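You operate a simulated robot arm through the tools that you are given. There is no shell and no other tool.

The job below is to be done with a simulated robot arm. You get a single attempt, and the scene is never put back.

Task
Zero the yellow channel, then take a test reading on the 900 range.
Fine: switch on, read the window, turn the zero knob till it shows 0; press the purple button once and read the window.

Only the result counts: the job must be done as asked and must still hold three seconds after the hand-in. Knocking over, shifting, dropping, spilling or breaking anything else fails it.

Robot
A 7-joint arm with a two-finger parallel gripper, fixed in place. Base frame: the origin is on the floor under the middle of its stand, x ahead of it, y to its left, z up; the work surface is at about z = 0.985. Units: m, rad, N and s.
With the tool pointing down near the work surface it reaches from about 0.2 to 0.68 m from the base axis. Its first joint turns from -1.152 to 1.152 rad. Payload 2.4 kg.
The TCP is the grasp point between the finger pads, 0.03 m short of the fingertips. In the tool frame z runs along the fingers and y along their closing line. Largest opening 0.094 m; finger width 0.028, thickness 0.01; the body of the gripper, 0.05 by 0.096 m, starts 0.055 m behind the TCP.
Orientation is that of the tool frame in the base frame, as a unit quaternion [x, y, z, w]. With the fingers straight down and closing along the base's y, the tool's x points along the base's -x, its y along +y and its z along -z.

Tools
- The arm moves only by the tool send_rows. Its argument "plan" is a list of rows, each an object (a shift or turn left out is 0, a gripper value left out holds the last) with "travel": the shift along the base's x, y, z in mm, a list of three; "rot": the turn, a rotation vector about the base's x, y, z in rad, a list of three; "hand": the opening, from 0 (shut) to 1 (fully open). In form: [{"travel": [x, y, z], "rot": [ax, ay, az], "hand": hand}, ...]. A call has 1 to 20 rows; each row shifts and turns the commanded pose from where the row before left it. Each row takes 0.2 s and may step no farther than 0.05 m and 0.15 rad from the row before; otherwise, or with a gripper value out of range, the whole call is refused. A pose out of reach is approached as far as the arm can. The call stops where the force on the tool passes 40 N (or 10 N more than at its start, if that is more) or the arm is blocked; 0.2 s more then pass. Each finger travels about 0.153 m/s and halts on what it meets, pressing with about 22 N; the grip force reading is that of the motor and also rises with nothing between the fingers. The clock runs only during rows and for 0.2 s after the last one: add rows that do not move to give the fingers time. It gives the time, the measured TCP pose, the force on the tool (base axes), the opening and the grip force at its end, in the units of the frame above (readings bear some noise), with the torque about the TCP (base axes, N m) and any sound that the robot's microphone picked up, and new pictures: "show" is both (left out), scene, wrist or none.
- Cameras (640 x 400 px; columns grow to the right, rows downward): "scene" is fixed at [0.0564, 0.4776, 1.4703]; the picture's right is [-0.63, -0.78, 0.00], its down [-0.33, 0.27, -0.91] and it looks along [0.71, -0.57, -0.42] (base axes); focal length 352 px, centre (320, 200). "wrist" rides on the gripper at [0.076, 0.014, -0.103] in the tool frame; the picture's right is [-0.18, 0.98, 0.00], its down [-0.75, -0.14, -0.64] and it looks along [-0.63, -0.12, 0.77] (tool axes); focal length 243 px, centre (320, 200). There is no depth. A picture from a camera that has moved, and an enlarged one, comes with that camera's place and axes in the base frame and with its lens. The place of the scene camera against the robot may be out by one fixed shift of up to 0.018 m in any direction.
- close_up(camera, box): a new picture of the part [left, top, right, bottom] of that camera's present view, enlarged. It takes no simulated time.
- finish_job(): hands the job in; it is judged then, once.

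Nothing tells you positions but the pictures and the camera data. Unless the task says otherwise, let go and move clear before handing in.

The tools are called after ">>>" by a JSON object that holds its "fn" and its "kwargs". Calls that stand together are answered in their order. send_rows: Moves the arm, as the interface text tells. Its arguments: {"type":"object","properties":{"plan":{"type":"array","items":{"type":"object","properties":{"travel":{"type":"array","items":{"type":"number"}},"rot":{"type":"array","items":{"type":"number"}},"hand":{"type":"number"}}}},"show":{"type":"string","enum":["both","scene","wrist","none"]}},"required":["plan"]} The other tools are called the same way: close_up (camera, box) takes an enlarged picture of a part of a camera's view; finish_job () hands the job in.

At the start:

```text
t: 0.0
position: [0.4463, -0.0263, 1.2343]
tcp_rot: [0.0, 1.0, 0.0, -0.001]
contact_force: [-0.2, -0.3, 0.9]
ft_torque: [0.01, -0.01, -0.01]
opening: 0.0943
grasp_force: 0.1
```

scene: 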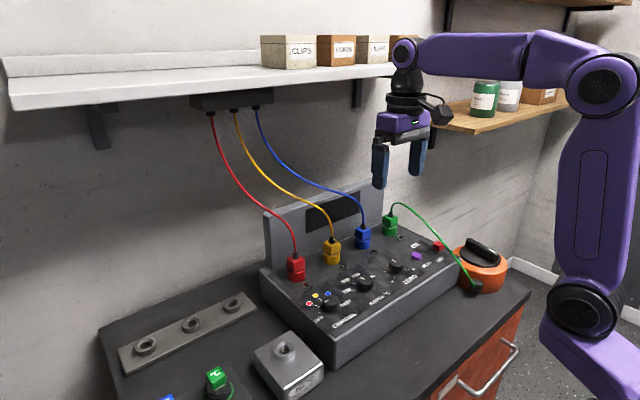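
wrist: 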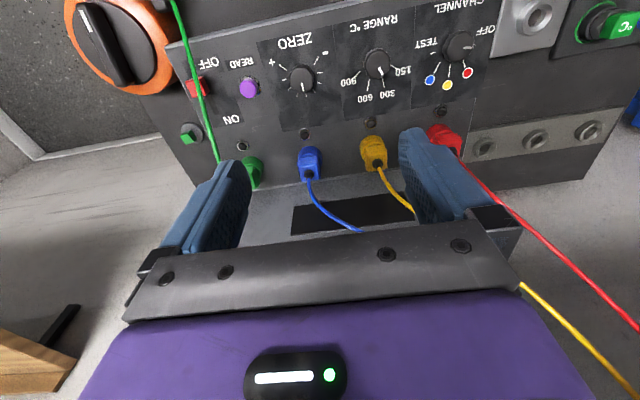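

I see an instrument console with a CHANNEL knob, a RANGE knob, a ZERO knob, a purple READ button and a red OFF/ON control, with coloured plugs along the back. I'll look at it closely before moving anything.

>>> {"fn": "close_up", "kwargs": {"camera": "scene", "box": [250, 180, 510, 350]}}

>>> {"fn": "close_up", "kwargs": {"camera": "wrist", "box": [160, 0, 500, 200]}}

>>> {"fn": "close_up", "kwargs": {"camera": "wrist", "box": [380, 0, 640, 160]}}

>>> {"fn": "close_up", "kwargs": {"camera": "scene", "box": [90, 280, 340, 400]}}

```text
2.35 times, centred on (380, 265) of scene
camera zoom: at [0.0564, 0.4776, 1.4703], right [-0.63, -0.78, 0.0], down [-0.33, 0.27, -0.91], along [0.71, -0.57, -0.42], focal length 827 px, centre (179, 47)
```

zoom: 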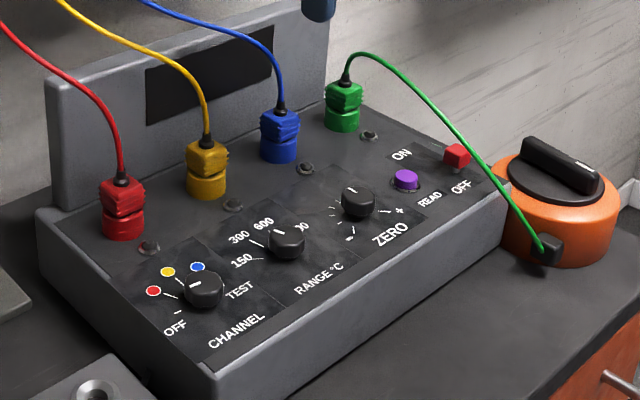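

```text
1.88 times, centred on (330, 100) of wrist
camera zoom: at [0.3708, -0.0122, 1.3357], right [0.18, 0.98, 0.0], down [0.75, -0.14, 0.64], along [0.63, -0.12, -0.77], focal length 457 px, centre (301, 388)
```

zoom: 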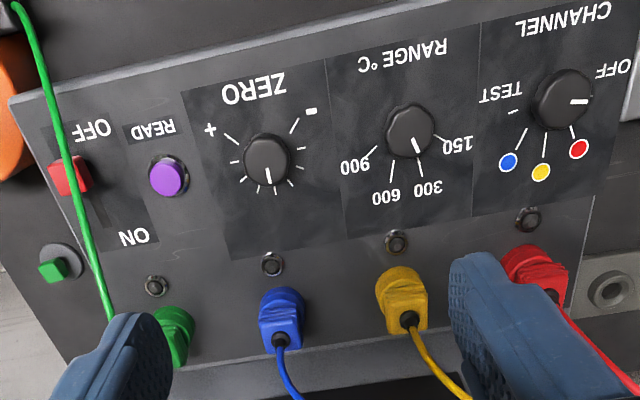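

```text
2.46 times, centred on (510, 80) of wrist
camera zoom: at [0.3708, -0.0122, 1.3357], right [0.18, 0.98, 0.0], down [0.75, -0.14, 0.64], along [0.63, -0.12, -0.77], focal length 597 px, centre (-148, 495)
```

zoom: 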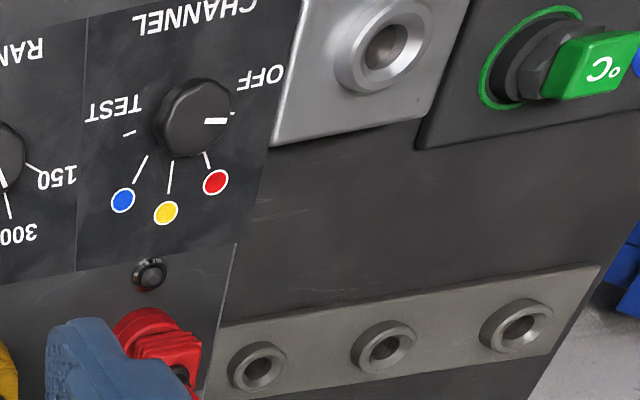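

```text
2.56 times, centred on (215, 340) of scene
camera zoom: at [0.0564, 0.4776, 1.4703], right [-0.63, -0.78, 0.0], down [-0.33, 0.27, -0.91], along [0.71, -0.57, -0.42], focal length 900 px, centre (589, -158)
```

zoom: 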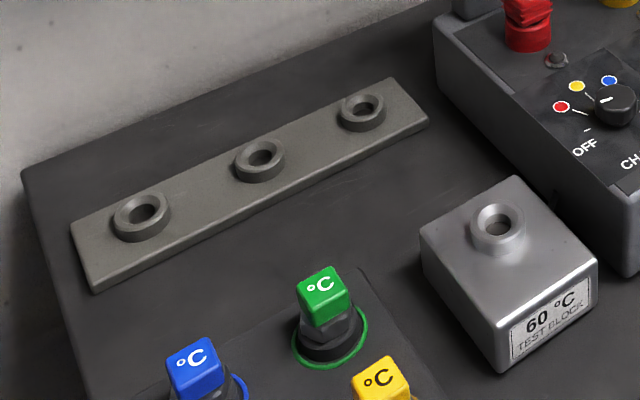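

The console and a probe rack are both in view. I need finer detail on the switch, the green item near ON, and the window.

>>> {"fn": "close_up", "kwargs": {"camera": "wrist", "box": [150, 50, 280, 170]}}

>>> {"fn": "close_up", "kwargs": {"camera": "wrist", "box": [260, 20, 350, 120]}}

>>> {"fn": "close_up", "kwargs": {"camera": "scene", "box": [370, 190, 500, 300]}}

>>> {"fn": "close_up", "kwargs": {"camera": "scene", "box": [180, 60, 400, 240]}}

>>> {"fn": "close_up", "kwargs": {"camera": "scene", "box": [285, 235, 415, 335]}}

```text
3.33 times, centred on (215, 110) of wrist
camera zoom: at [0.3708, -0.0122, 1.3357], right [0.18, 0.98, 0.0], down [0.75, -0.14, 0.64], along [0.63, -0.12, -0.77], focal length 809 px, centre (670, 500)
```

zoom: 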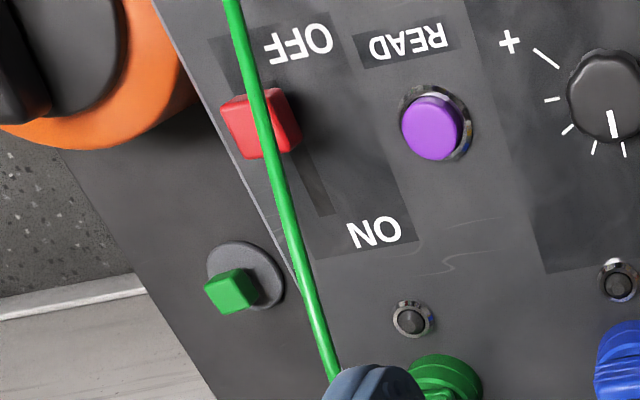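

```text
4.00 times, centred on (305, 70) of wrist
camera zoom: at [0.3708, -0.0122, 1.3357], right [0.18, 0.98, 0.0], down [0.75, -0.14, 0.64], along [0.63, -0.12, -0.77], focal length 970 px, centre (380, 720)
```

zoom: 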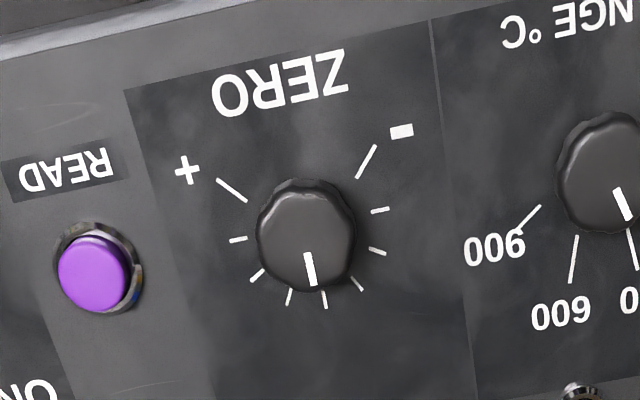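

```text
3.64 times, centred on (435, 245) of scene
camera zoom: at [0.0564, 0.4776, 1.4703], right [-0.63, -0.78, 0.0], down [-0.33, 0.27, -0.91], along [0.71, -0.57, -0.42], focal length 1278 px, centre (-98, 36)
```

zoom: 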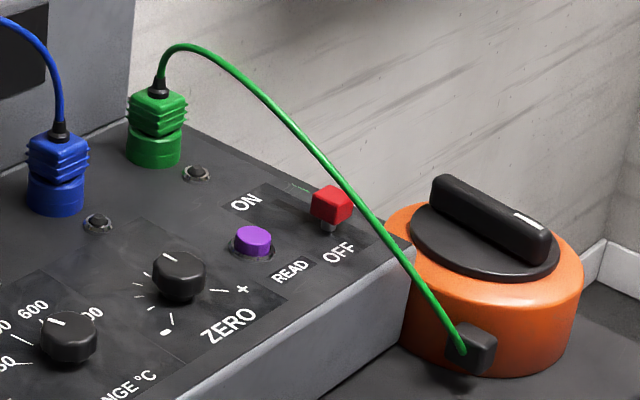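

```text
2.22 times, centred on (290, 150) of scene
camera zoom: at [0.0564, 0.4776, 1.4703], right [-0.63, -0.78, 0.0], down [-0.33, 0.27, -0.91], along [0.71, -0.57, -0.42], focal length 781 px, centre (387, 311)
```

zoom: 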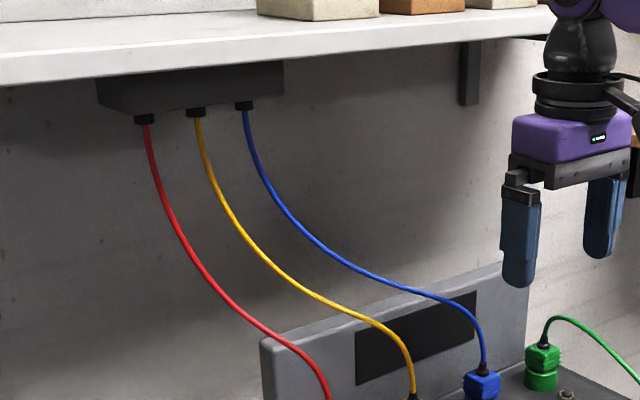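

```text
4.00 times, centred on (350, 285) of scene
camera zoom: at [0.0564, 0.4776, 1.4703], right [-0.63, -0.78, 0.0], down [-0.33, 0.27, -0.91], along [0.71, -0.57, -0.42], focal length 1406 px, centre (200, -140)
```

zoom: 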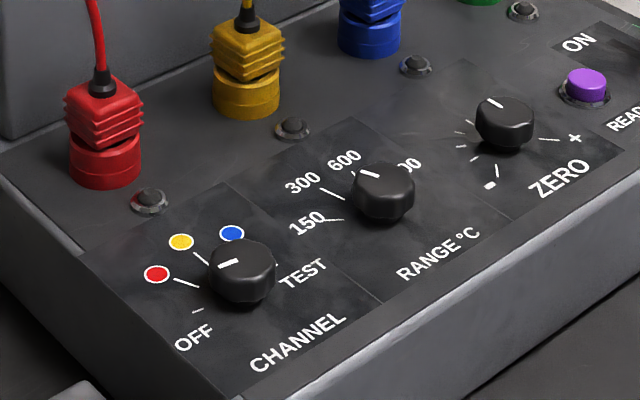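

The panel looks roughly aligned with the base axes. The knobs sit in a row along y, with the red slide switch under the green cable at the right end. I'll back the arm off to see the window and get a second viewpoint for triangulation.

>>> {"fn": "send_rows", "kwargs": {"plan": [{"travel": [-40, 0, 0]}, {"travel": [-40, 0, 0]}, {"travel": [-40, 0, 0]}, {"travel": [-30, 20, 0]}, {"travel": [0, 0, 0]}], "show": "both"}}

```text
t: 1.2
position: [0.2949, -0.0063, 1.2326]
tcp_rot: [0.0, 1.0, 0.0, 0.0]
contact_force: [0.0, 0.0, 0.2]
ft_torque: [-0.03, 0.02, -0.02]
opening: 0.094
grasp_force: 0.1
camera wrist: at [0.2203, 0.0082, 1.3353], right [0.18, 0.98, 0.0], down [0.75, -0.14, 0.64], along [0.63, -0.12, -0.77], focal length 243 px, centre (320, 200)
```

scene: 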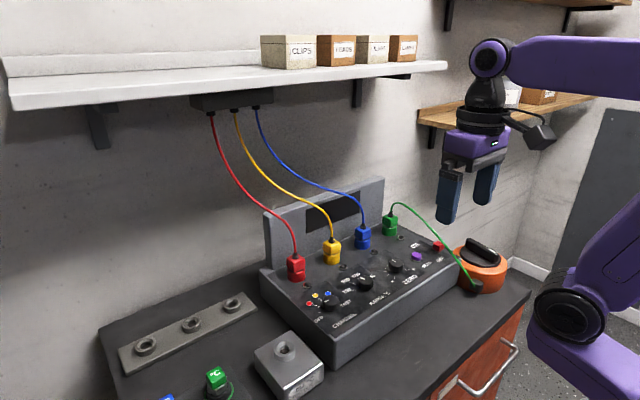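
wrist: 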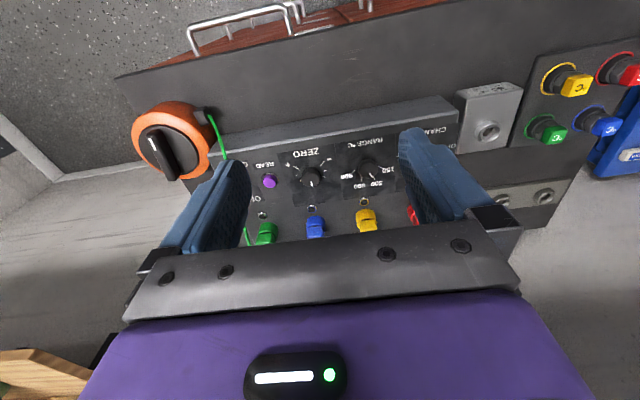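

From this pose the fingers hide parts of the panel. I'll take enlarged views from here to get accurate pixel positions and read the window.

>>> {"fn": "close_up", "kwargs": {"camera": "wrist", "box": [210, 110, 450, 250]}}

>>> {"fn": "close_up", "kwargs": {"camera": "wrist", "box": [440, 30, 640, 220]}}

>>> {"fn": "close_up", "kwargs": {"camera": "scene", "box": [250, 170, 400, 280]}}

>>> {"fn": "close_up", "kwargs": {"camera": "scene", "box": [300, 270, 480, 380]}}

```text
2.67 times, centred on (330, 180) of wrist
camera zoom: at [0.2203, 0.0082, 1.3353], right [0.18, 0.98, 0.0], down [0.75, -0.14, 0.64], along [0.63, -0.12, -0.77], focal length 647 px, centre (293, 253)
```

zoom: 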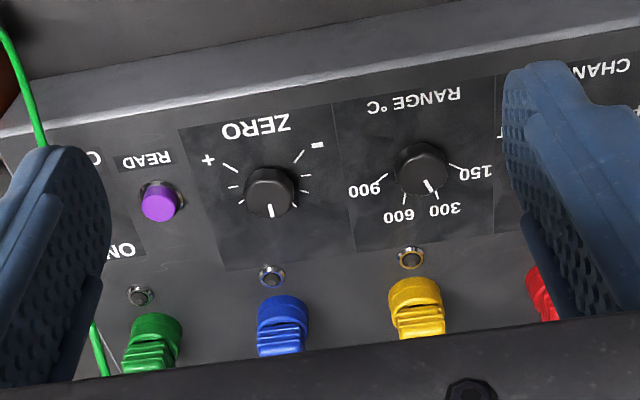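

```text
2.11 times, centred on (540, 125) of wrist
camera zoom: at [0.2203, 0.0082, 1.3353], right [0.18, 0.98, 0.0], down [0.75, -0.14, 0.64], along [0.63, -0.12, -0.77], focal length 511 px, centre (-143, 358)
```

zoom: 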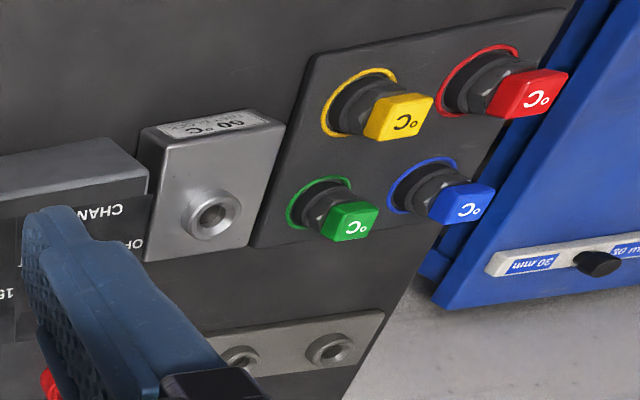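

```text
3.64 times, centred on (325, 225) of scene
camera zoom: at [0.0564, 0.4776, 1.4703], right [-0.63, -0.78, 0.0], down [-0.33, 0.27, -0.91], along [0.71, -0.57, -0.42], focal length 1278 px, centre (302, 109)
```

zoom: 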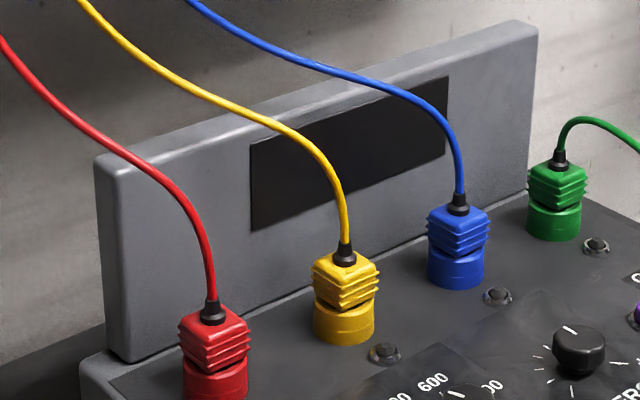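

```text
3.56 times, centred on (390, 325) of scene
camera zoom: at [0.0564, 0.4776, 1.4703], right [-0.63, -0.78, 0.0], down [-0.33, 0.27, -0.91], along [0.71, -0.57, -0.42], focal length 1250 px, centre (71, -244)
```

zoom: 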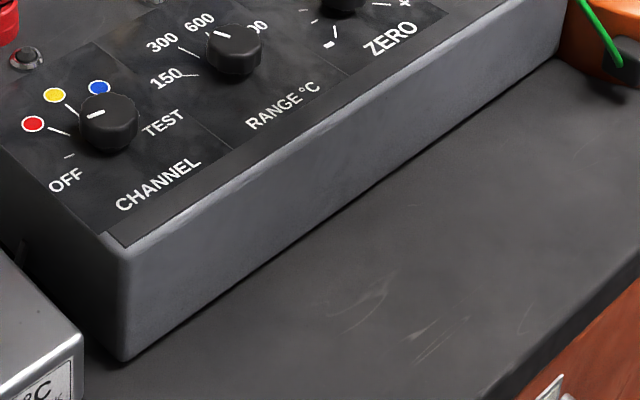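

The panel looks level at about z = 0.985. The knobs sit at x ≈ 0.442, with CHANNEL y ≈ 0.14, RANGE ≈ 0.046, ZERO ≈ -0.049 and READ ≈ -0.12; the slide switch is near (0.43, -0.185) with the green cable above it. I'll move over there to map the cable and the switch.

>>> {"fn": "send_rows", "kwargs": {"plan": [{"travel": [0, -45, 0]}, {"travel": [0, -45, 0]}, {"travel": [0, -45, 0]}, {"travel": [10, -45, 0]}, {"travel": [0, 0, 0]}], "show": "wrist"}}

>>> {"fn": "close_up", "kwargs": {"camera": "wrist", "box": [200, 80, 460, 250]}}

```text
t: 2.4
position: [0.306, -0.1852, 1.2344]
tcp_rot: [0.0, 1.0, 0.0, 0.0]
contact_force: [0.5, 0.3, -0.1]
ft_torque: [-0.02, 0.03, 0.01]
opening: 0.0939
grasp_force: 0.0
camera wrist: at [0.2295, -0.1727, 1.3364], right [0.18, 0.98, 0.0], down [0.75, -0.14, 0.64], along [0.63, -0.12, -0.77], focal length 243 px, centre (320, 200)
```

wrist: 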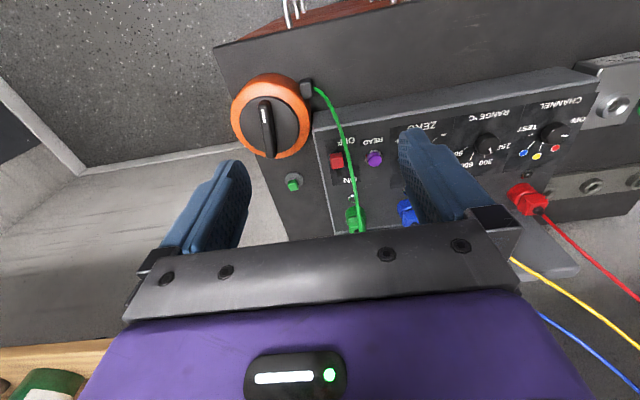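

```text
2.35 times, centred on (330, 165) of wrist
camera zoom: at [0.2295, -0.1727, 1.3364], right [0.18, 0.98, 0.0], down [0.75, -0.14, 0.64], along [0.63, -0.12, -0.77], focal length 571 px, centre (296, 282)
```

zoom: 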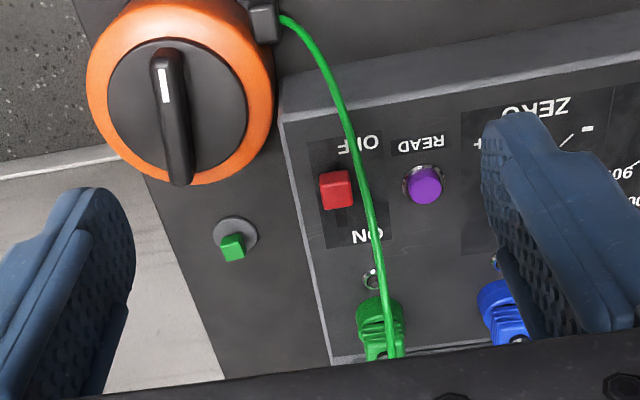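

The cable runs over the panel just left (+y) of the slide switch, rising from about (0.389, -0.170, 1.012) to (0.464, -0.160, 1.069). The red handle is near (0.4285, -0.184, 1.005). I'll shut the fingers and turn the tool 90° so the body's narrow side faces the cable, then move above the robot side of the handle.

>>> {"fn": "send_rows", "kwargs": {"plan": [{"travel": [8, -1, 0], "rot": [0, 0, 0.1428], "hand": 0}, {"travel": [8, -1, 0], "rot": [0, 0, 0.1428]}, {"travel": [8, -1, 0], "rot": [0, 0, 0.1428]}, {"travel": [8, -1, 0], "rot": [0, 0, 0.1428]}, {"travel": [8, -1, 0], "rot": [0, 0, 0.1428]}, {"travel": [8, -1, 0], "rot": [0, 0, 0.1428]}, {"travel": [8, -1, 0], "rot": [0, 0, 0.1428]}, {"travel": [8, -1, 0], "rot": [0, 0, 0.1428]}, {"travel": [8, 0, 0], "rot": [0, 0, 0.1428]}, {"travel": [8, 0, 0], "rot": [0, 0, 0.1428]}, {"travel": [4, 0, 0], "rot": [0, 0, 0.1428]}, {"travel": [0, 0, 0]}], "show": "both"}}

```text
t: 5.0
position: [0.3905, -0.1943, 1.2338]
tcp_rot: [0.708, -0.706, 0.0, 0.0]
contact_force: [-0.2, -0.4, 0.3]
ft_torque: [0.02, 0.03, 0.02]
opening: 0.0
grasp_force: 22.0
camera wrist: at [0.3771, -0.2706, 1.3357], right [-0.98, 0.18, 0.0], down [0.14, 0.75, 0.64], along [0.12, 0.63, -0.77], focal length 243 px, centre (320, 200)
```

scene: 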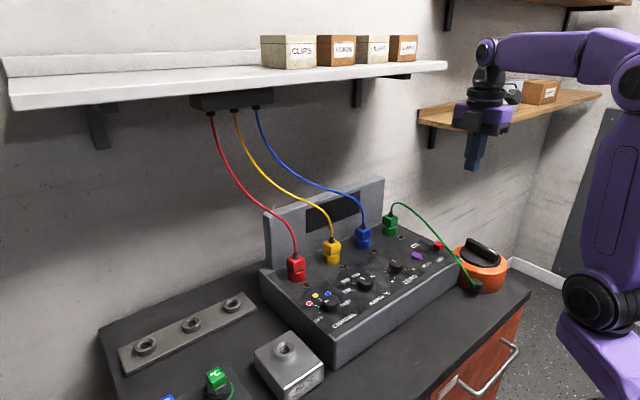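
wrist: 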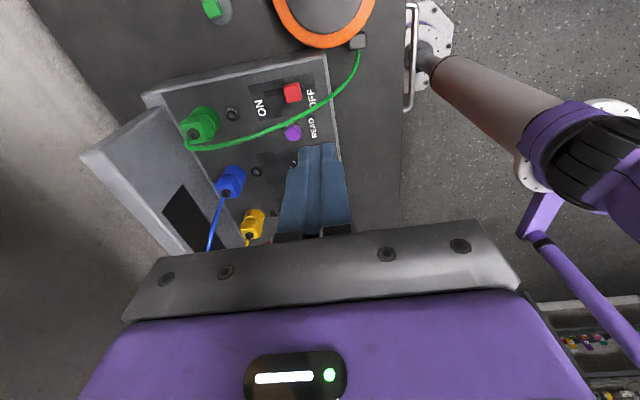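

The tool is now turned and the camera looks along +y, with the fingers seen end-on. I'll zoom in on the switch, cable and fingertips from here.

>>> {"fn": "close_up", "kwargs": {"camera": "wrist", "box": [220, 50, 380, 170]}}

>>> {"fn": "close_up", "kwargs": {"camera": "wrist", "box": [130, 20, 410, 240]}}

```text
3.33 times, centred on (300, 110) of wrist
camera zoom: at [0.3771, -0.2706, 1.3357], right [-0.98, 0.18, 0.0], down [0.14, 0.75, 0.64], along [0.12, 0.63, -0.77], focal length 809 px, centre (387, 500)
```

zoom: 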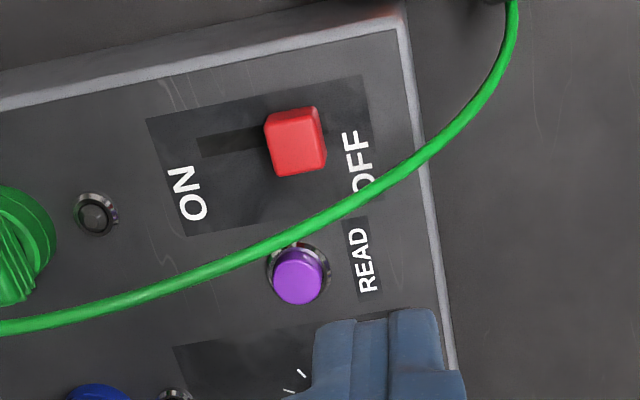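

```text
1.82 times, centred on (270, 130) of wrist
camera zoom: at [0.3771, -0.2706, 1.3357], right [-0.98, 0.18, 0.0], down [0.14, 0.75, 0.64], along [0.12, 0.63, -0.77], focal length 441 px, centre (411, 327)
```

zoom: 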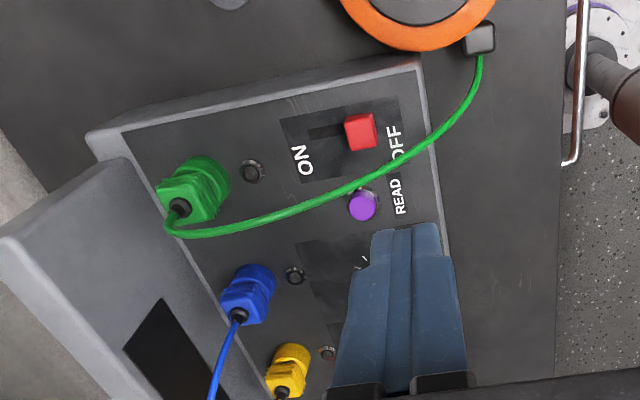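

The handle is at about (0.428, -0.186), with the slot running toward +x to about 0.471, which is the ON end. The fingers are clear of the cable at x ≈ 0.39. I'll descend there in stages on the robot side of the handle.

>>> {"fn": "send_rows", "kwargs": {"plan": [{"travel": [0, -1, -40]}, {"travel": [0, -1, -40]}, {"travel": [0, 0, -40]}, {"travel": [0, 0, -30]}, {"travel": [0, 0, 0]}], "show": "both"}}

>>> {"fn": "close_up", "kwargs": {"camera": "scene", "box": [370, 180, 510, 300]}}

```text
t: 6.2
position: [0.3892, -0.1966, 1.0828]
tcp_rot: [0.707, -0.707, 0.0, 0.0]
contact_force: [-0.1, 0.6, -0.3]
ft_torque: [-0.01, 0.01, 0.01]
opening: 0.0004
grasp_force: 21.8
camera wrist: at [0.3755, -0.2732, 1.1848], right [-0.98, 0.18, 0.0], down [0.14, 0.75, 0.64], along [0.12, 0.63, -0.77], focal length 243 px, centre (320, 200)
```

scene: 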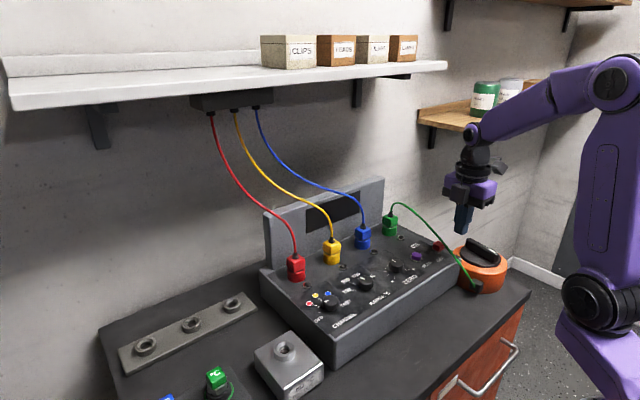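
wrist: 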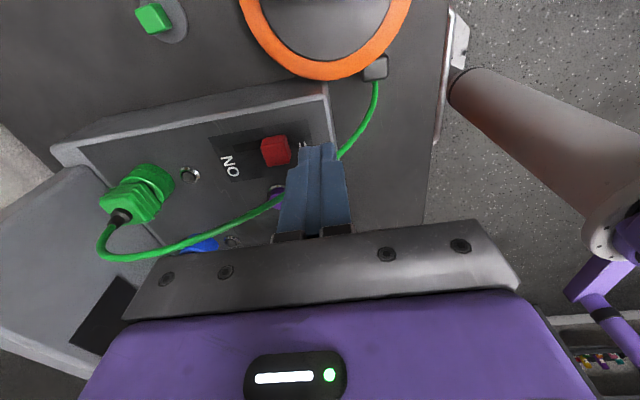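

```text
3.33 times, centred on (440, 240) of scene
camera zoom: at [0.0564, 0.4776, 1.4703], right [-0.63, -0.78, 0.0], down [-0.33, 0.27, -0.91], along [0.71, -0.57, -0.42], focal length 1172 px, centre (-80, 67)
```

zoom: 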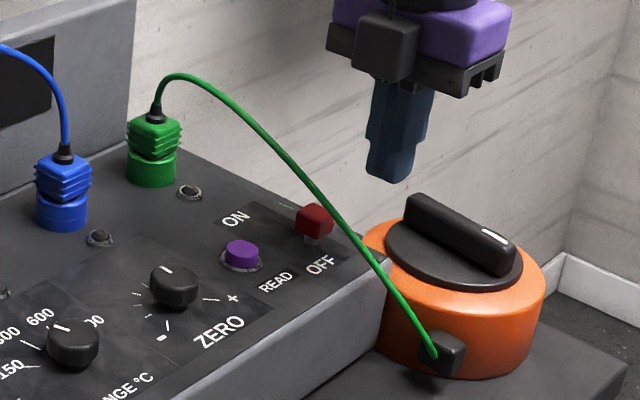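

The fingers are above the robot side of the handle, with the tips at about z = 1.053. I'll check the clearances with an enlarged wrist view before going lower.

>>> {"fn": "close_up", "kwargs": {"camera": "wrist", "box": [200, 100, 400, 230]}}

```text
3.08 times, centred on (300, 165) of wrist
camera zoom: at [0.3755, -0.2732, 1.1848], right [-0.98, 0.18, 0.0], down [0.14, 0.75, 0.64], along [0.12, 0.63, -0.77], focal length 746 px, centre (382, 308)
```

zoom: 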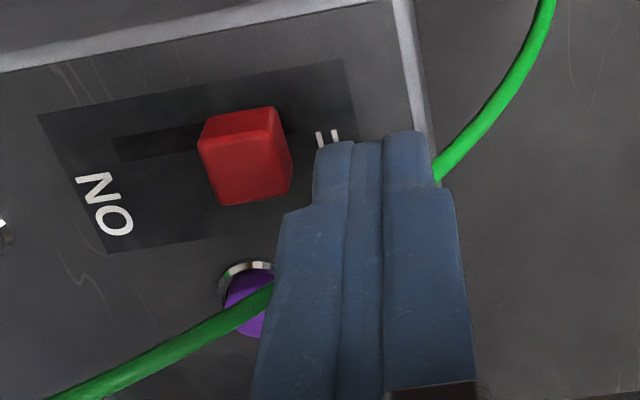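

The handle's top is at about z = 1.011 and its robot-side face at x ≈ 0.417, with my fingers clear in front of it. I'll go down until the tips are at about 0.995, then check.

>>> {"fn": "send_rows", "kwargs": {"plan": [{"travel": [0, 0, -20]}, {"travel": [0, 0, -20]}, {"travel": [0, 0, -18]}, {"travel": [0, 0, 0]}], "show": "both"}}

>>> {"fn": "close_up", "kwargs": {"camera": "scene", "box": [370, 180, 510, 300]}}

>>> {"fn": "close_up", "kwargs": {"camera": "wrist", "box": [200, 100, 400, 230]}}

```text
t: 7.2
position: [0.3902, -0.1965, 1.0246]
tcp_rot: [0.707, -0.707, 0.001, 0.0]
contact_force: [0.6, 0.2, -0.2]
ft_torque: [0.0, -0.01, 0.0]
opening: 0.0
grasp_force: 21.9
camera wrist: at [0.3764, -0.2725, 1.1272], right [-0.98, 0.18, 0.0], down [0.14, 0.75, 0.64], along [0.12, 0.63, -0.77], focal length 243 px, centre (320, 200)
```

scene: 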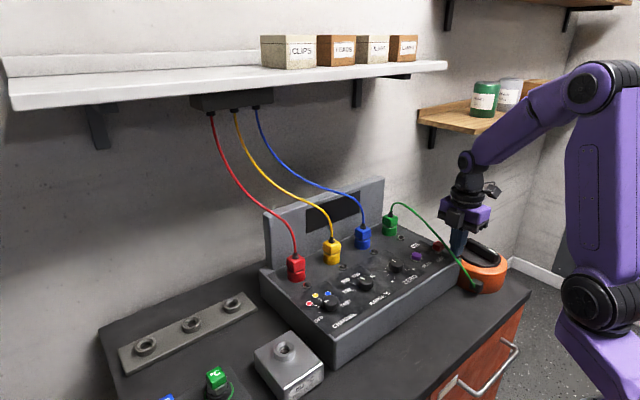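
wrist: 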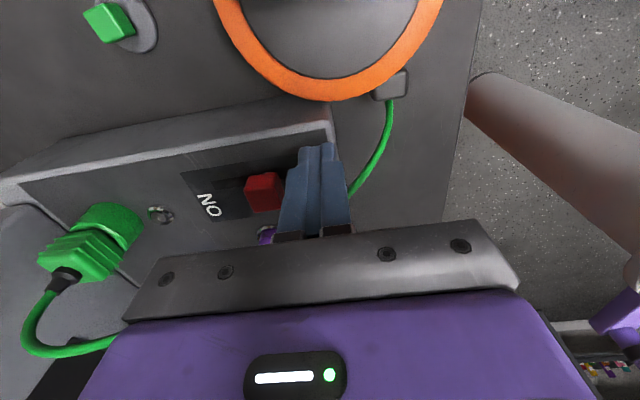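

```text
3.33 times, centred on (440, 240) of scene
camera zoom: at [0.0565, 0.4776, 1.4703], right [-0.63, -0.78, 0.0], down [-0.33, 0.27, -0.91], along [0.71, -0.57, -0.42], focal length 1172 px, centre (-80, 67)
```

zoom: 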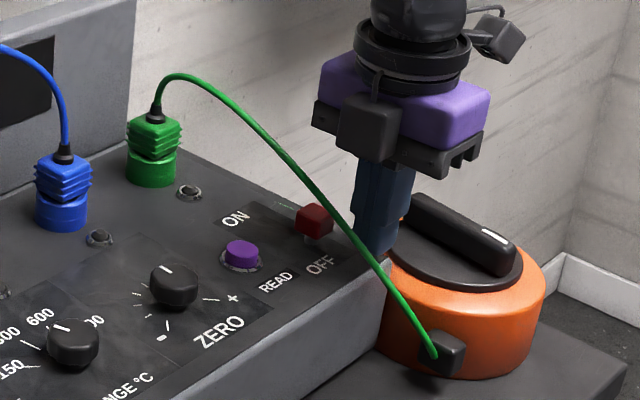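

```text
3.08 times, centred on (300, 165) of wrist
camera zoom: at [0.3764, -0.2725, 1.1272], right [-0.98, 0.18, 0.0], down [0.14, 0.75, 0.64], along [0.12, 0.63, -0.77], focal length 746 px, centre (382, 308)
```

zoom: 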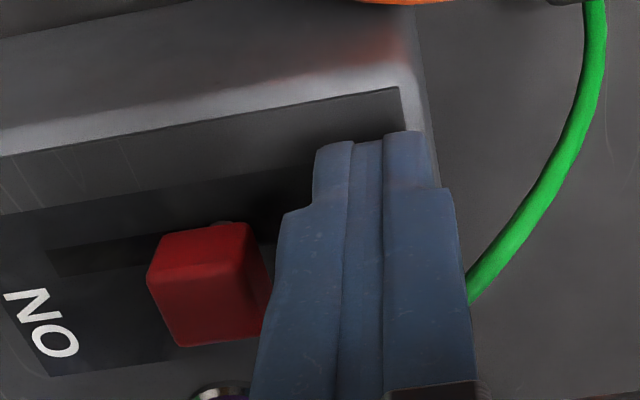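

The fingers are just in front of the handle at mid-height and clear of the cable. I'll push it slowly in +x toward ON.

>>> {"fn": "send_rows", "kwargs": {"plan": [{"travel": [6, 0, 0]}, {"travel": [6, 0, 0]}, {"travel": [5, 0, 0]}, {"travel": [5, 0, 0]}, {"travel": [5, 0, 0]}, {"travel": [5, 0, 0]}, {"travel": [5, 0, 0]}, {"travel": [5, 0, 0]}], "show": "both"}}

>>> {"fn": "close_up", "kwargs": {"camera": "scene", "box": [370, 180, 510, 300]}}

>>> {"fn": "close_up", "kwargs": {"camera": "wrist", "box": [180, 100, 400, 250]}}

```text
t: 9.0
position: [0.4336, -0.1956, 1.026]
tcp_rot: [0.707, -0.707, 0.001, 0.0]
contact_force: [0.4, 0.4, 1.0]
ft_torque: [-0.01, 0.02, -0.01]
opening: 0.0
grasp_force: 22.0
camera wrist: at [0.419, -0.2725, 1.1277], right [-0.98, 0.18, 0.0], down [0.14, 0.75, 0.64], along [0.12, 0.63, -0.77], focal length 243 px, centre (320, 200)
```

scene: 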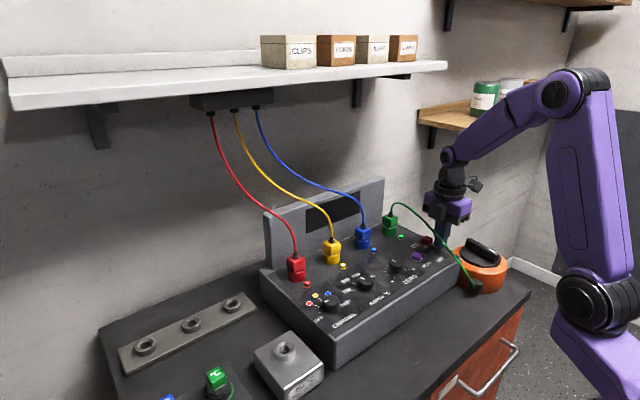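
wrist: 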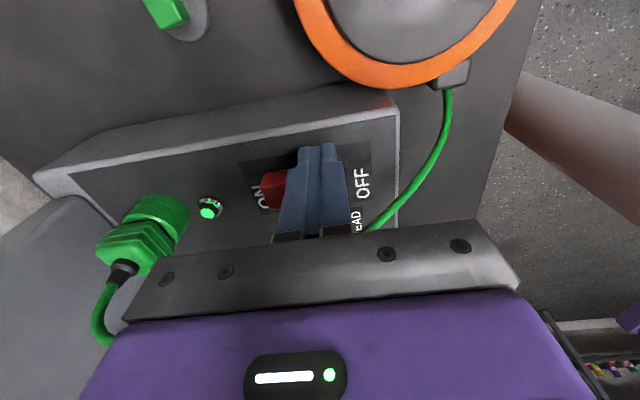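

```text
3.33 times, centred on (440, 240) of scene
camera zoom: at [0.0564, 0.4776, 1.4703], right [-0.63, -0.78, 0.0], down [-0.33, 0.27, -0.91], along [0.71, -0.57, -0.42], focal length 1172 px, centre (-80, 67)
```

zoom: 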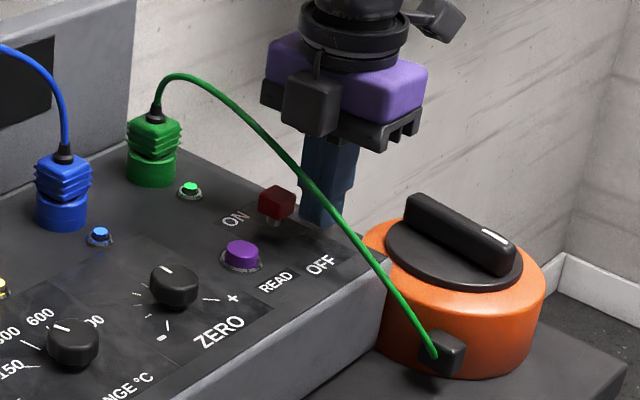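

```text
2.67 times, centred on (290, 175) of wrist
camera zoom: at [0.419, -0.2725, 1.1277], right [-0.98, 0.18, 0.0], down [0.14, 0.75, 0.64], along [0.12, 0.63, -0.77], focal length 647 px, centre (400, 267)
```

zoom: 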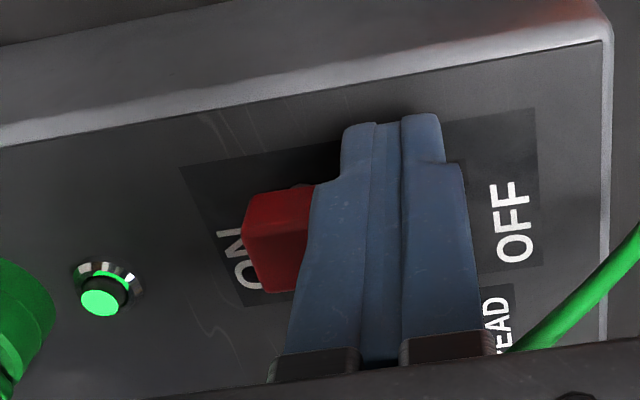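

All four lamps are lit and the handle is at ON, so the power is on. I'll give it a small extra nudge to seat it, then back off, raise clear and check the window.

>>> {"fn": "send_rows", "kwargs": {"plan": [{"travel": [3, 0, 0]}, {"travel": [0, 0, 0]}, {"travel": [-10, 0, 0]}, {"travel": [-15, -1, 0]}, {"travel": [-10, 0, 10]}, {"travel": [0, 0, 40]}, {"travel": [0, 0, 45]}, {"travel": [0, 0, 45]}, {"travel": [0, 0, 45]}, {"travel": [0, 0, 0]}], "show": "both"}}

>>> {"fn": "close_up", "kwargs": {"camera": "scene", "box": [250, 160, 450, 290]}}

>>> {"fn": "close_up", "kwargs": {"camera": "scene", "box": [370, 190, 490, 290]}}

```text
t: 11.2
position: [0.4011, -0.1978, 1.2118]
tcp_rot: [0.707, -0.707, 0.0, -0.001]
contact_force: [0.3, 0.1, -0.2]
ft_torque: [-0.01, -0.01, 0.0]
opening: 0.0
grasp_force: 22.1
camera wrist: at [0.387, -0.2749, 1.3137], right [-0.98, 0.18, 0.0], down [0.14, 0.75, 0.64], along [0.12, 0.63, -0.77], focal length 243 px, centre (320, 200)
```

scene: 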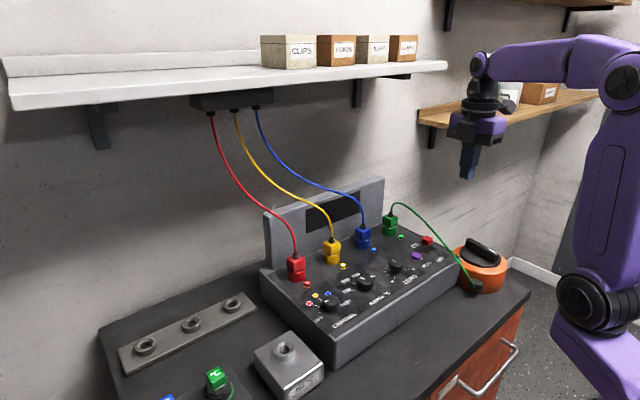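
wrist: 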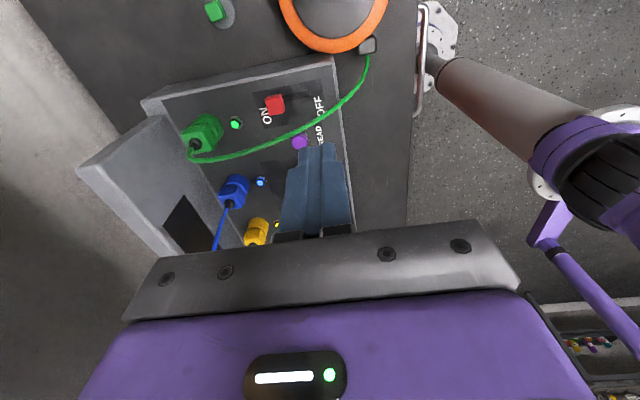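

```text
3.08 times, centred on (350, 225) of scene
camera zoom: at [0.0564, 0.4776, 1.4703], right [-0.63, -0.78, 0.0], down [-0.33, 0.27, -0.91], along [0.71, -0.57, -0.42], focal length 1081 px, centre (228, 123)
```

zoom: 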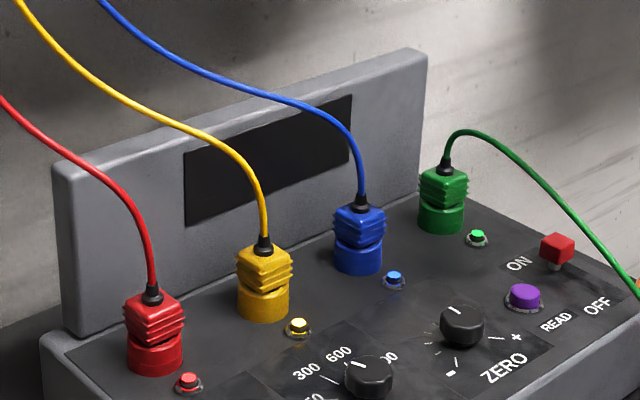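

```text
4.00 times, centred on (430, 240) of scene
camera zoom: at [0.0564, 0.4776, 1.4703], right [-0.63, -0.78, 0.0], down [-0.33, 0.27, -0.91], along [0.71, -0.57, -0.42], focal length 1406 px, centre (-120, 40)
```

zoom: 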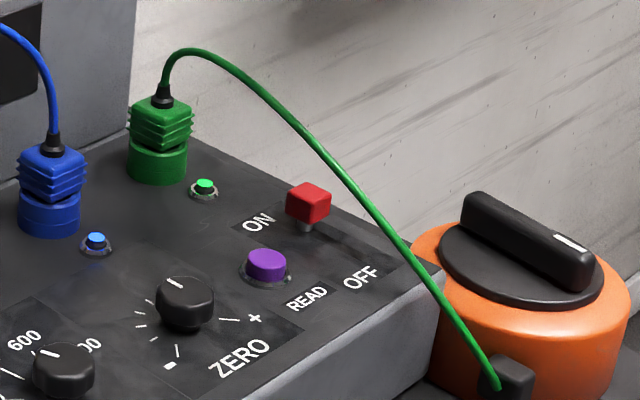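

Power is on, all lamps are lit, and the window is blank because CHANNEL is at OFF. Next I'll move over the CHANNEL knob at about (0.4425, 0.140) with the fingers partly open and look down at its dial.

>>> {"fn": "send_rows", "kwargs": {"plan": [{"travel": [5, 42, 0], "hand": 0.6}, {"travel": [5, 42, 0]}, {"travel": [5, 42, 0]}, {"travel": [5, 42, 0]}, {"travel": [5, 42, 0]}, {"travel": [5, 42, 0]}, {"travel": [6, 42, 0]}, {"travel": [6, 43, 0]}, {"travel": [0, 0, 0]}], "show": "wrist"}}

>>> {"fn": "close_up", "kwargs": {"camera": "wrist", "box": [220, 60, 420, 200]}}

```text
t: 13.2
position: [0.4429, 0.14, 1.211]
tcp_rot: [-0.706, 0.708, 0.0, 0.0]
contact_force: [1.1, 1.0, -0.9]
ft_torque: [0.02, -0.01, 0.01]
opening: 0.0564
grasp_force: 0.2
camera wrist: at [0.4298, 0.0639, 1.3128], right [-0.98, 0.19, 0.0], down [0.14, 0.75, 0.64], along [0.12, 0.63, -0.77], focal length 243 px, centre (320, 200)
```

wrist: 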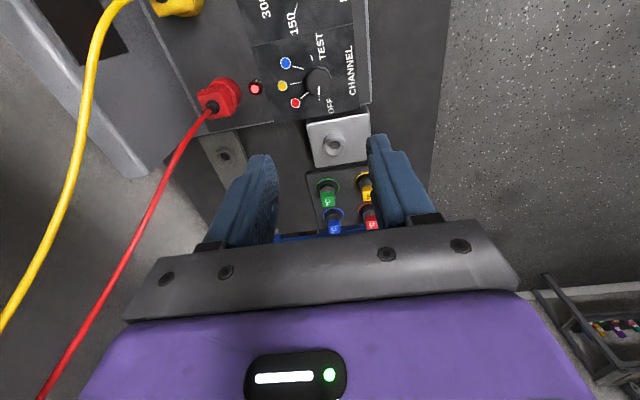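

```text
2.86 times, centred on (320, 130) of wrist
camera zoom: at [0.4298, 0.0639, 1.3128], right [-0.98, 0.19, 0.0], down [0.14, 0.75, 0.64], along [0.12, 0.63, -0.77], focal length 693 px, centre (320, 400)
```

zoom: 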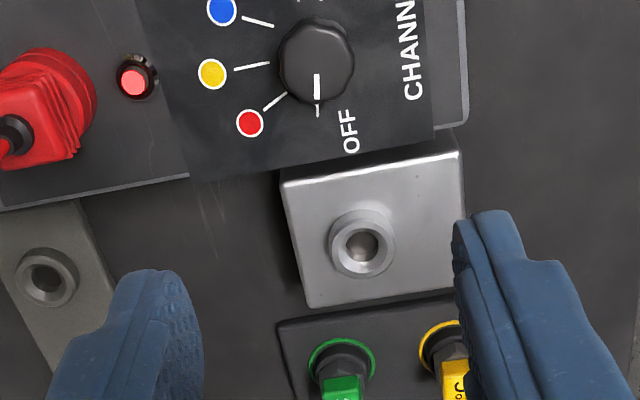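

The dial reads clearly from here: OFF points to +y, red is at 45°, yellow points to +x, blue is at 45° past that and TEST points to -y. OFF to yellow is therefore a 90° clockwise turn; I'll lower to just above the knob and refine the centring.

>>> {"fn": "send_rows", "kwargs": {"plan": [{"travel": [1, 0, -45]}, {"travel": [0, -1, -45]}, {"travel": [0, 0, -45]}, {"travel": [0, 0, 0]}], "show": "both"}}

>>> {"fn": "close_up", "kwargs": {"camera": "wrist", "box": [220, 100, 420, 240]}}

>>> {"fn": "close_up", "kwargs": {"camera": "scene", "box": [260, 220, 400, 330]}}

```text
t: 14.2
position: [0.4438, 0.1385, 1.075]
tcp_rot: [0.707, -0.707, 0.0, 0.0]
contact_force: [-0.8, -0.4, -0.3]
ft_torque: [0.02, 0.01, -0.01]
opening: 0.0565
grasp_force: 0.0
camera wrist: at [0.4299, 0.062, 1.1772], right [-0.98, 0.18, 0.0], down [0.14, 0.75, 0.64], along [0.12, 0.63, -0.77], focal length 243 px, centre (320, 200)
```

scene: 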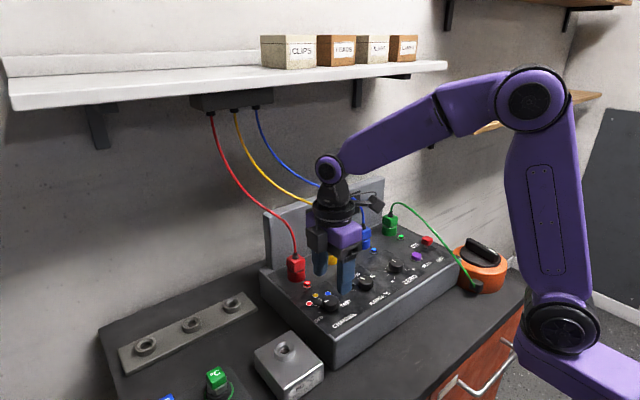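
wrist: 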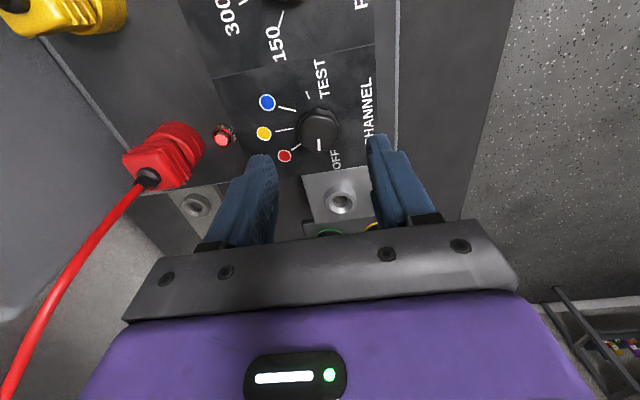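

```text
2.86 times, centred on (320, 170) of wrist
camera zoom: at [0.4299, 0.062, 1.1772], right [-0.98, 0.18, 0.0], down [0.14, 0.75, 0.64], along [0.12, 0.63, -0.77], focal length 693 px, centre (320, 286)
```

zoom: 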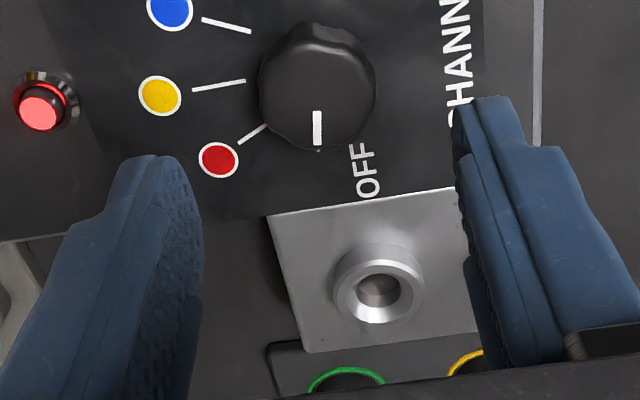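

```text
3.64 times, centred on (330, 275) of scene
camera zoom: at [0.0564, 0.4776, 1.4703], right [-0.63, -0.78, 0.0], down [-0.33, 0.27, -0.91], along [0.71, -0.57, -0.42], focal length 1278 px, centre (284, -73)
```

zoom: 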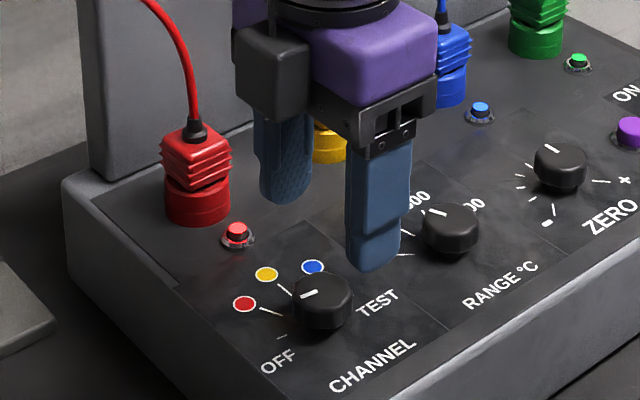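

The panel is at z ≈ 0.987, the knob top at about 1.006 and the knob centre at about (0.445, 0.139). The detents look about 40° apart, so OFF to yellow is roughly 80° clockwise; I'll descend over the knob and grip it.

>>> {"fn": "send_rows", "kwargs": {"plan": [{"travel": [1, 0.4, -20]}, {"travel": [0, 0, -20]}, {"travel": [0, 0, -14]}, {"travel": [0, 0, 0]}, {"travel": [0, 0, 0], "hand": 0.3}, {"travel": [0, 0, 0], "hand": 0.0}, {"travel": [0, 0, 0]}], "show": "both"}}

>>> {"fn": "close_up", "kwargs": {"camera": "wrist", "box": [220, 100, 420, 240]}}

>>> {"fn": "close_up", "kwargs": {"camera": "scene", "box": [260, 220, 400, 330]}}

```text
t: 15.8
position: [0.4451, 0.1388, 1.021]
tcp_rot: [-0.707, 0.708, 0.0, 0.001]
contact_force: [6.8, 0.3, -8.8]
ft_torque: [0.34, -0.47, -0.01]
opening: 0.0311
grasp_force: 45.0
camera wrist: at [0.431, 0.063, 1.1233], right [-0.98, 0.18, 0.0], down [0.14, 0.75, 0.64], along [0.12, 0.63, -0.77], focal length 243 px, centre (320, 200)
```

scene: 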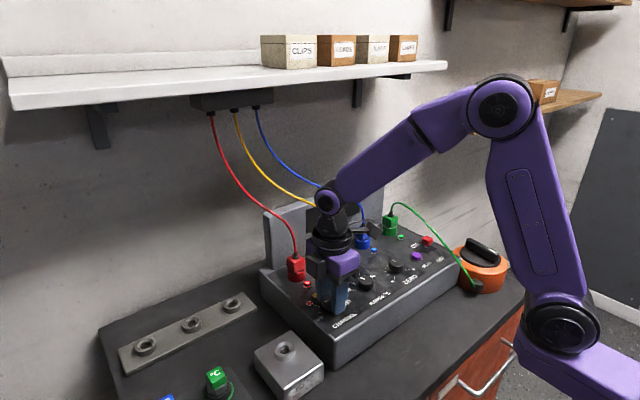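
wrist: 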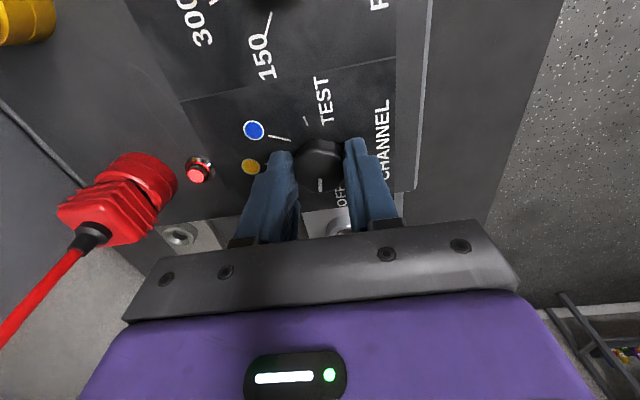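

```text
2.86 times, centred on (320, 170) of wrist
camera zoom: at [0.431, 0.063, 1.1233], right [-0.98, 0.18, 0.0], down [0.14, 0.75, 0.64], along [0.12, 0.63, -0.77], focal length 693 px, centre (320, 286)
```

zoom: 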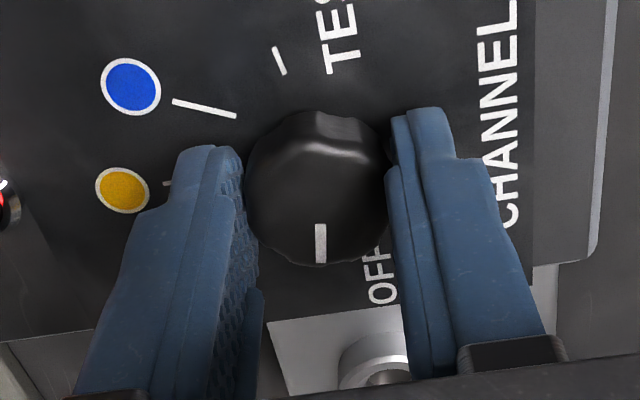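

```text
3.64 times, centred on (330, 275) of scene
camera zoom: at [0.0568, 0.4776, 1.4703], right [-0.63, -0.78, 0.0], down [-0.33, 0.27, -0.91], along [0.71, -0.57, -0.42], focal length 1278 px, centre (284, -73)
```

zoom: 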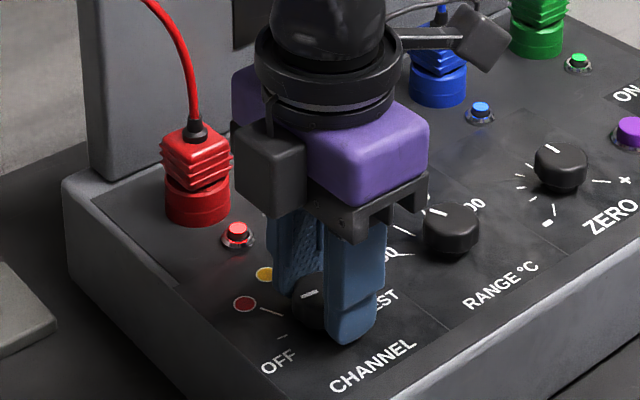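

I have the knob gripped with an opening of 31 mm and small forces. I'll turn it clockwise by one 40° step and check.

>>> {"fn": "send_rows", "kwargs": {"plan": [{"travel": [0.4, 0, 0], "rot": [0, 0, -0.1396]}, {"rot": [0, 0, -0.1396]}, {"rot": [0, 0, -0.1396]}, {"rot": [0, 0, -0.1396]}, {"rot": [0, 0, -0.1396]}, {"travel": [0, 0, 0]}], "show": "wrist"}}

>>> {"fn": "close_up", "kwargs": {"camera": "wrist", "box": [220, 100, 420, 240]}}

>>> {"fn": "close_up", "kwargs": {"camera": "scene", "box": [250, 180, 400, 300]}}

```text
t: 17.2
position: [0.4441, 0.1387, 1.0222]
tcp_rot: [-0.422, 0.907, 0.0, 0.0]
contact_force: [2.1, 3.6, -11.0]
ft_torque: [0.08, -0.02, -0.03]
opening: 0.0311
grasp_force: 45.5
camera wrist: at [0.3852, 0.0904, 1.1235], right [-0.63, 0.77, 0.0], down [0.59, 0.49, 0.64], along [0.5, 0.41, -0.77], focal length 243 px, centre (320, 200)
```

wrist: 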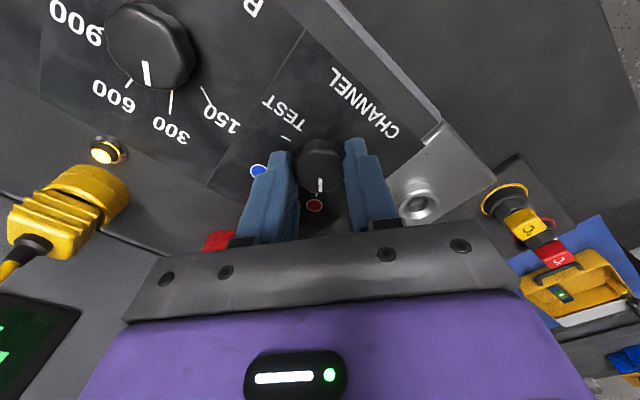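

```text
2.86 times, centred on (320, 170) of wrist
camera zoom: at [0.3852, 0.0904, 1.1235], right [-0.63, 0.77, 0.0], down [0.59, 0.49, 0.64], along [0.5, 0.41, -0.77], focal length 693 px, centre (320, 286)
```

zoom: 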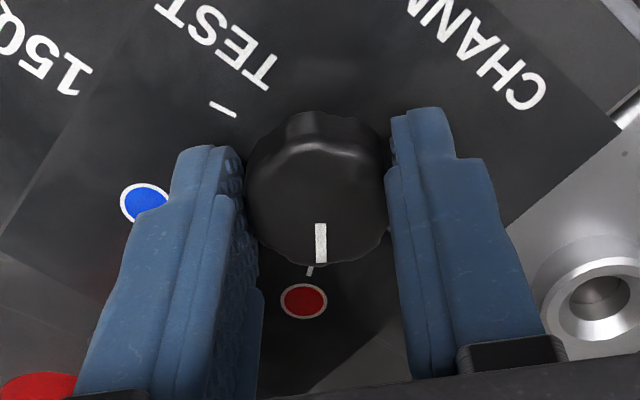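

```text
3.33 times, centred on (325, 240) of scene
camera zoom: at [0.0567, 0.4777, 1.4702], right [-0.63, -0.78, 0.0], down [-0.33, 0.27, -0.91], along [0.71, -0.57, -0.42], focal length 1172 px, centre (303, 67)
```

zoom: 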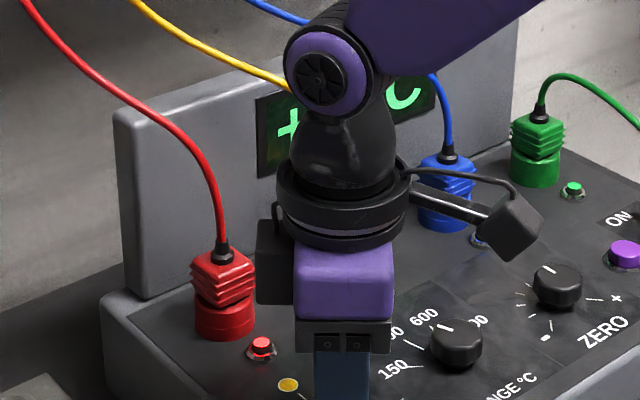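

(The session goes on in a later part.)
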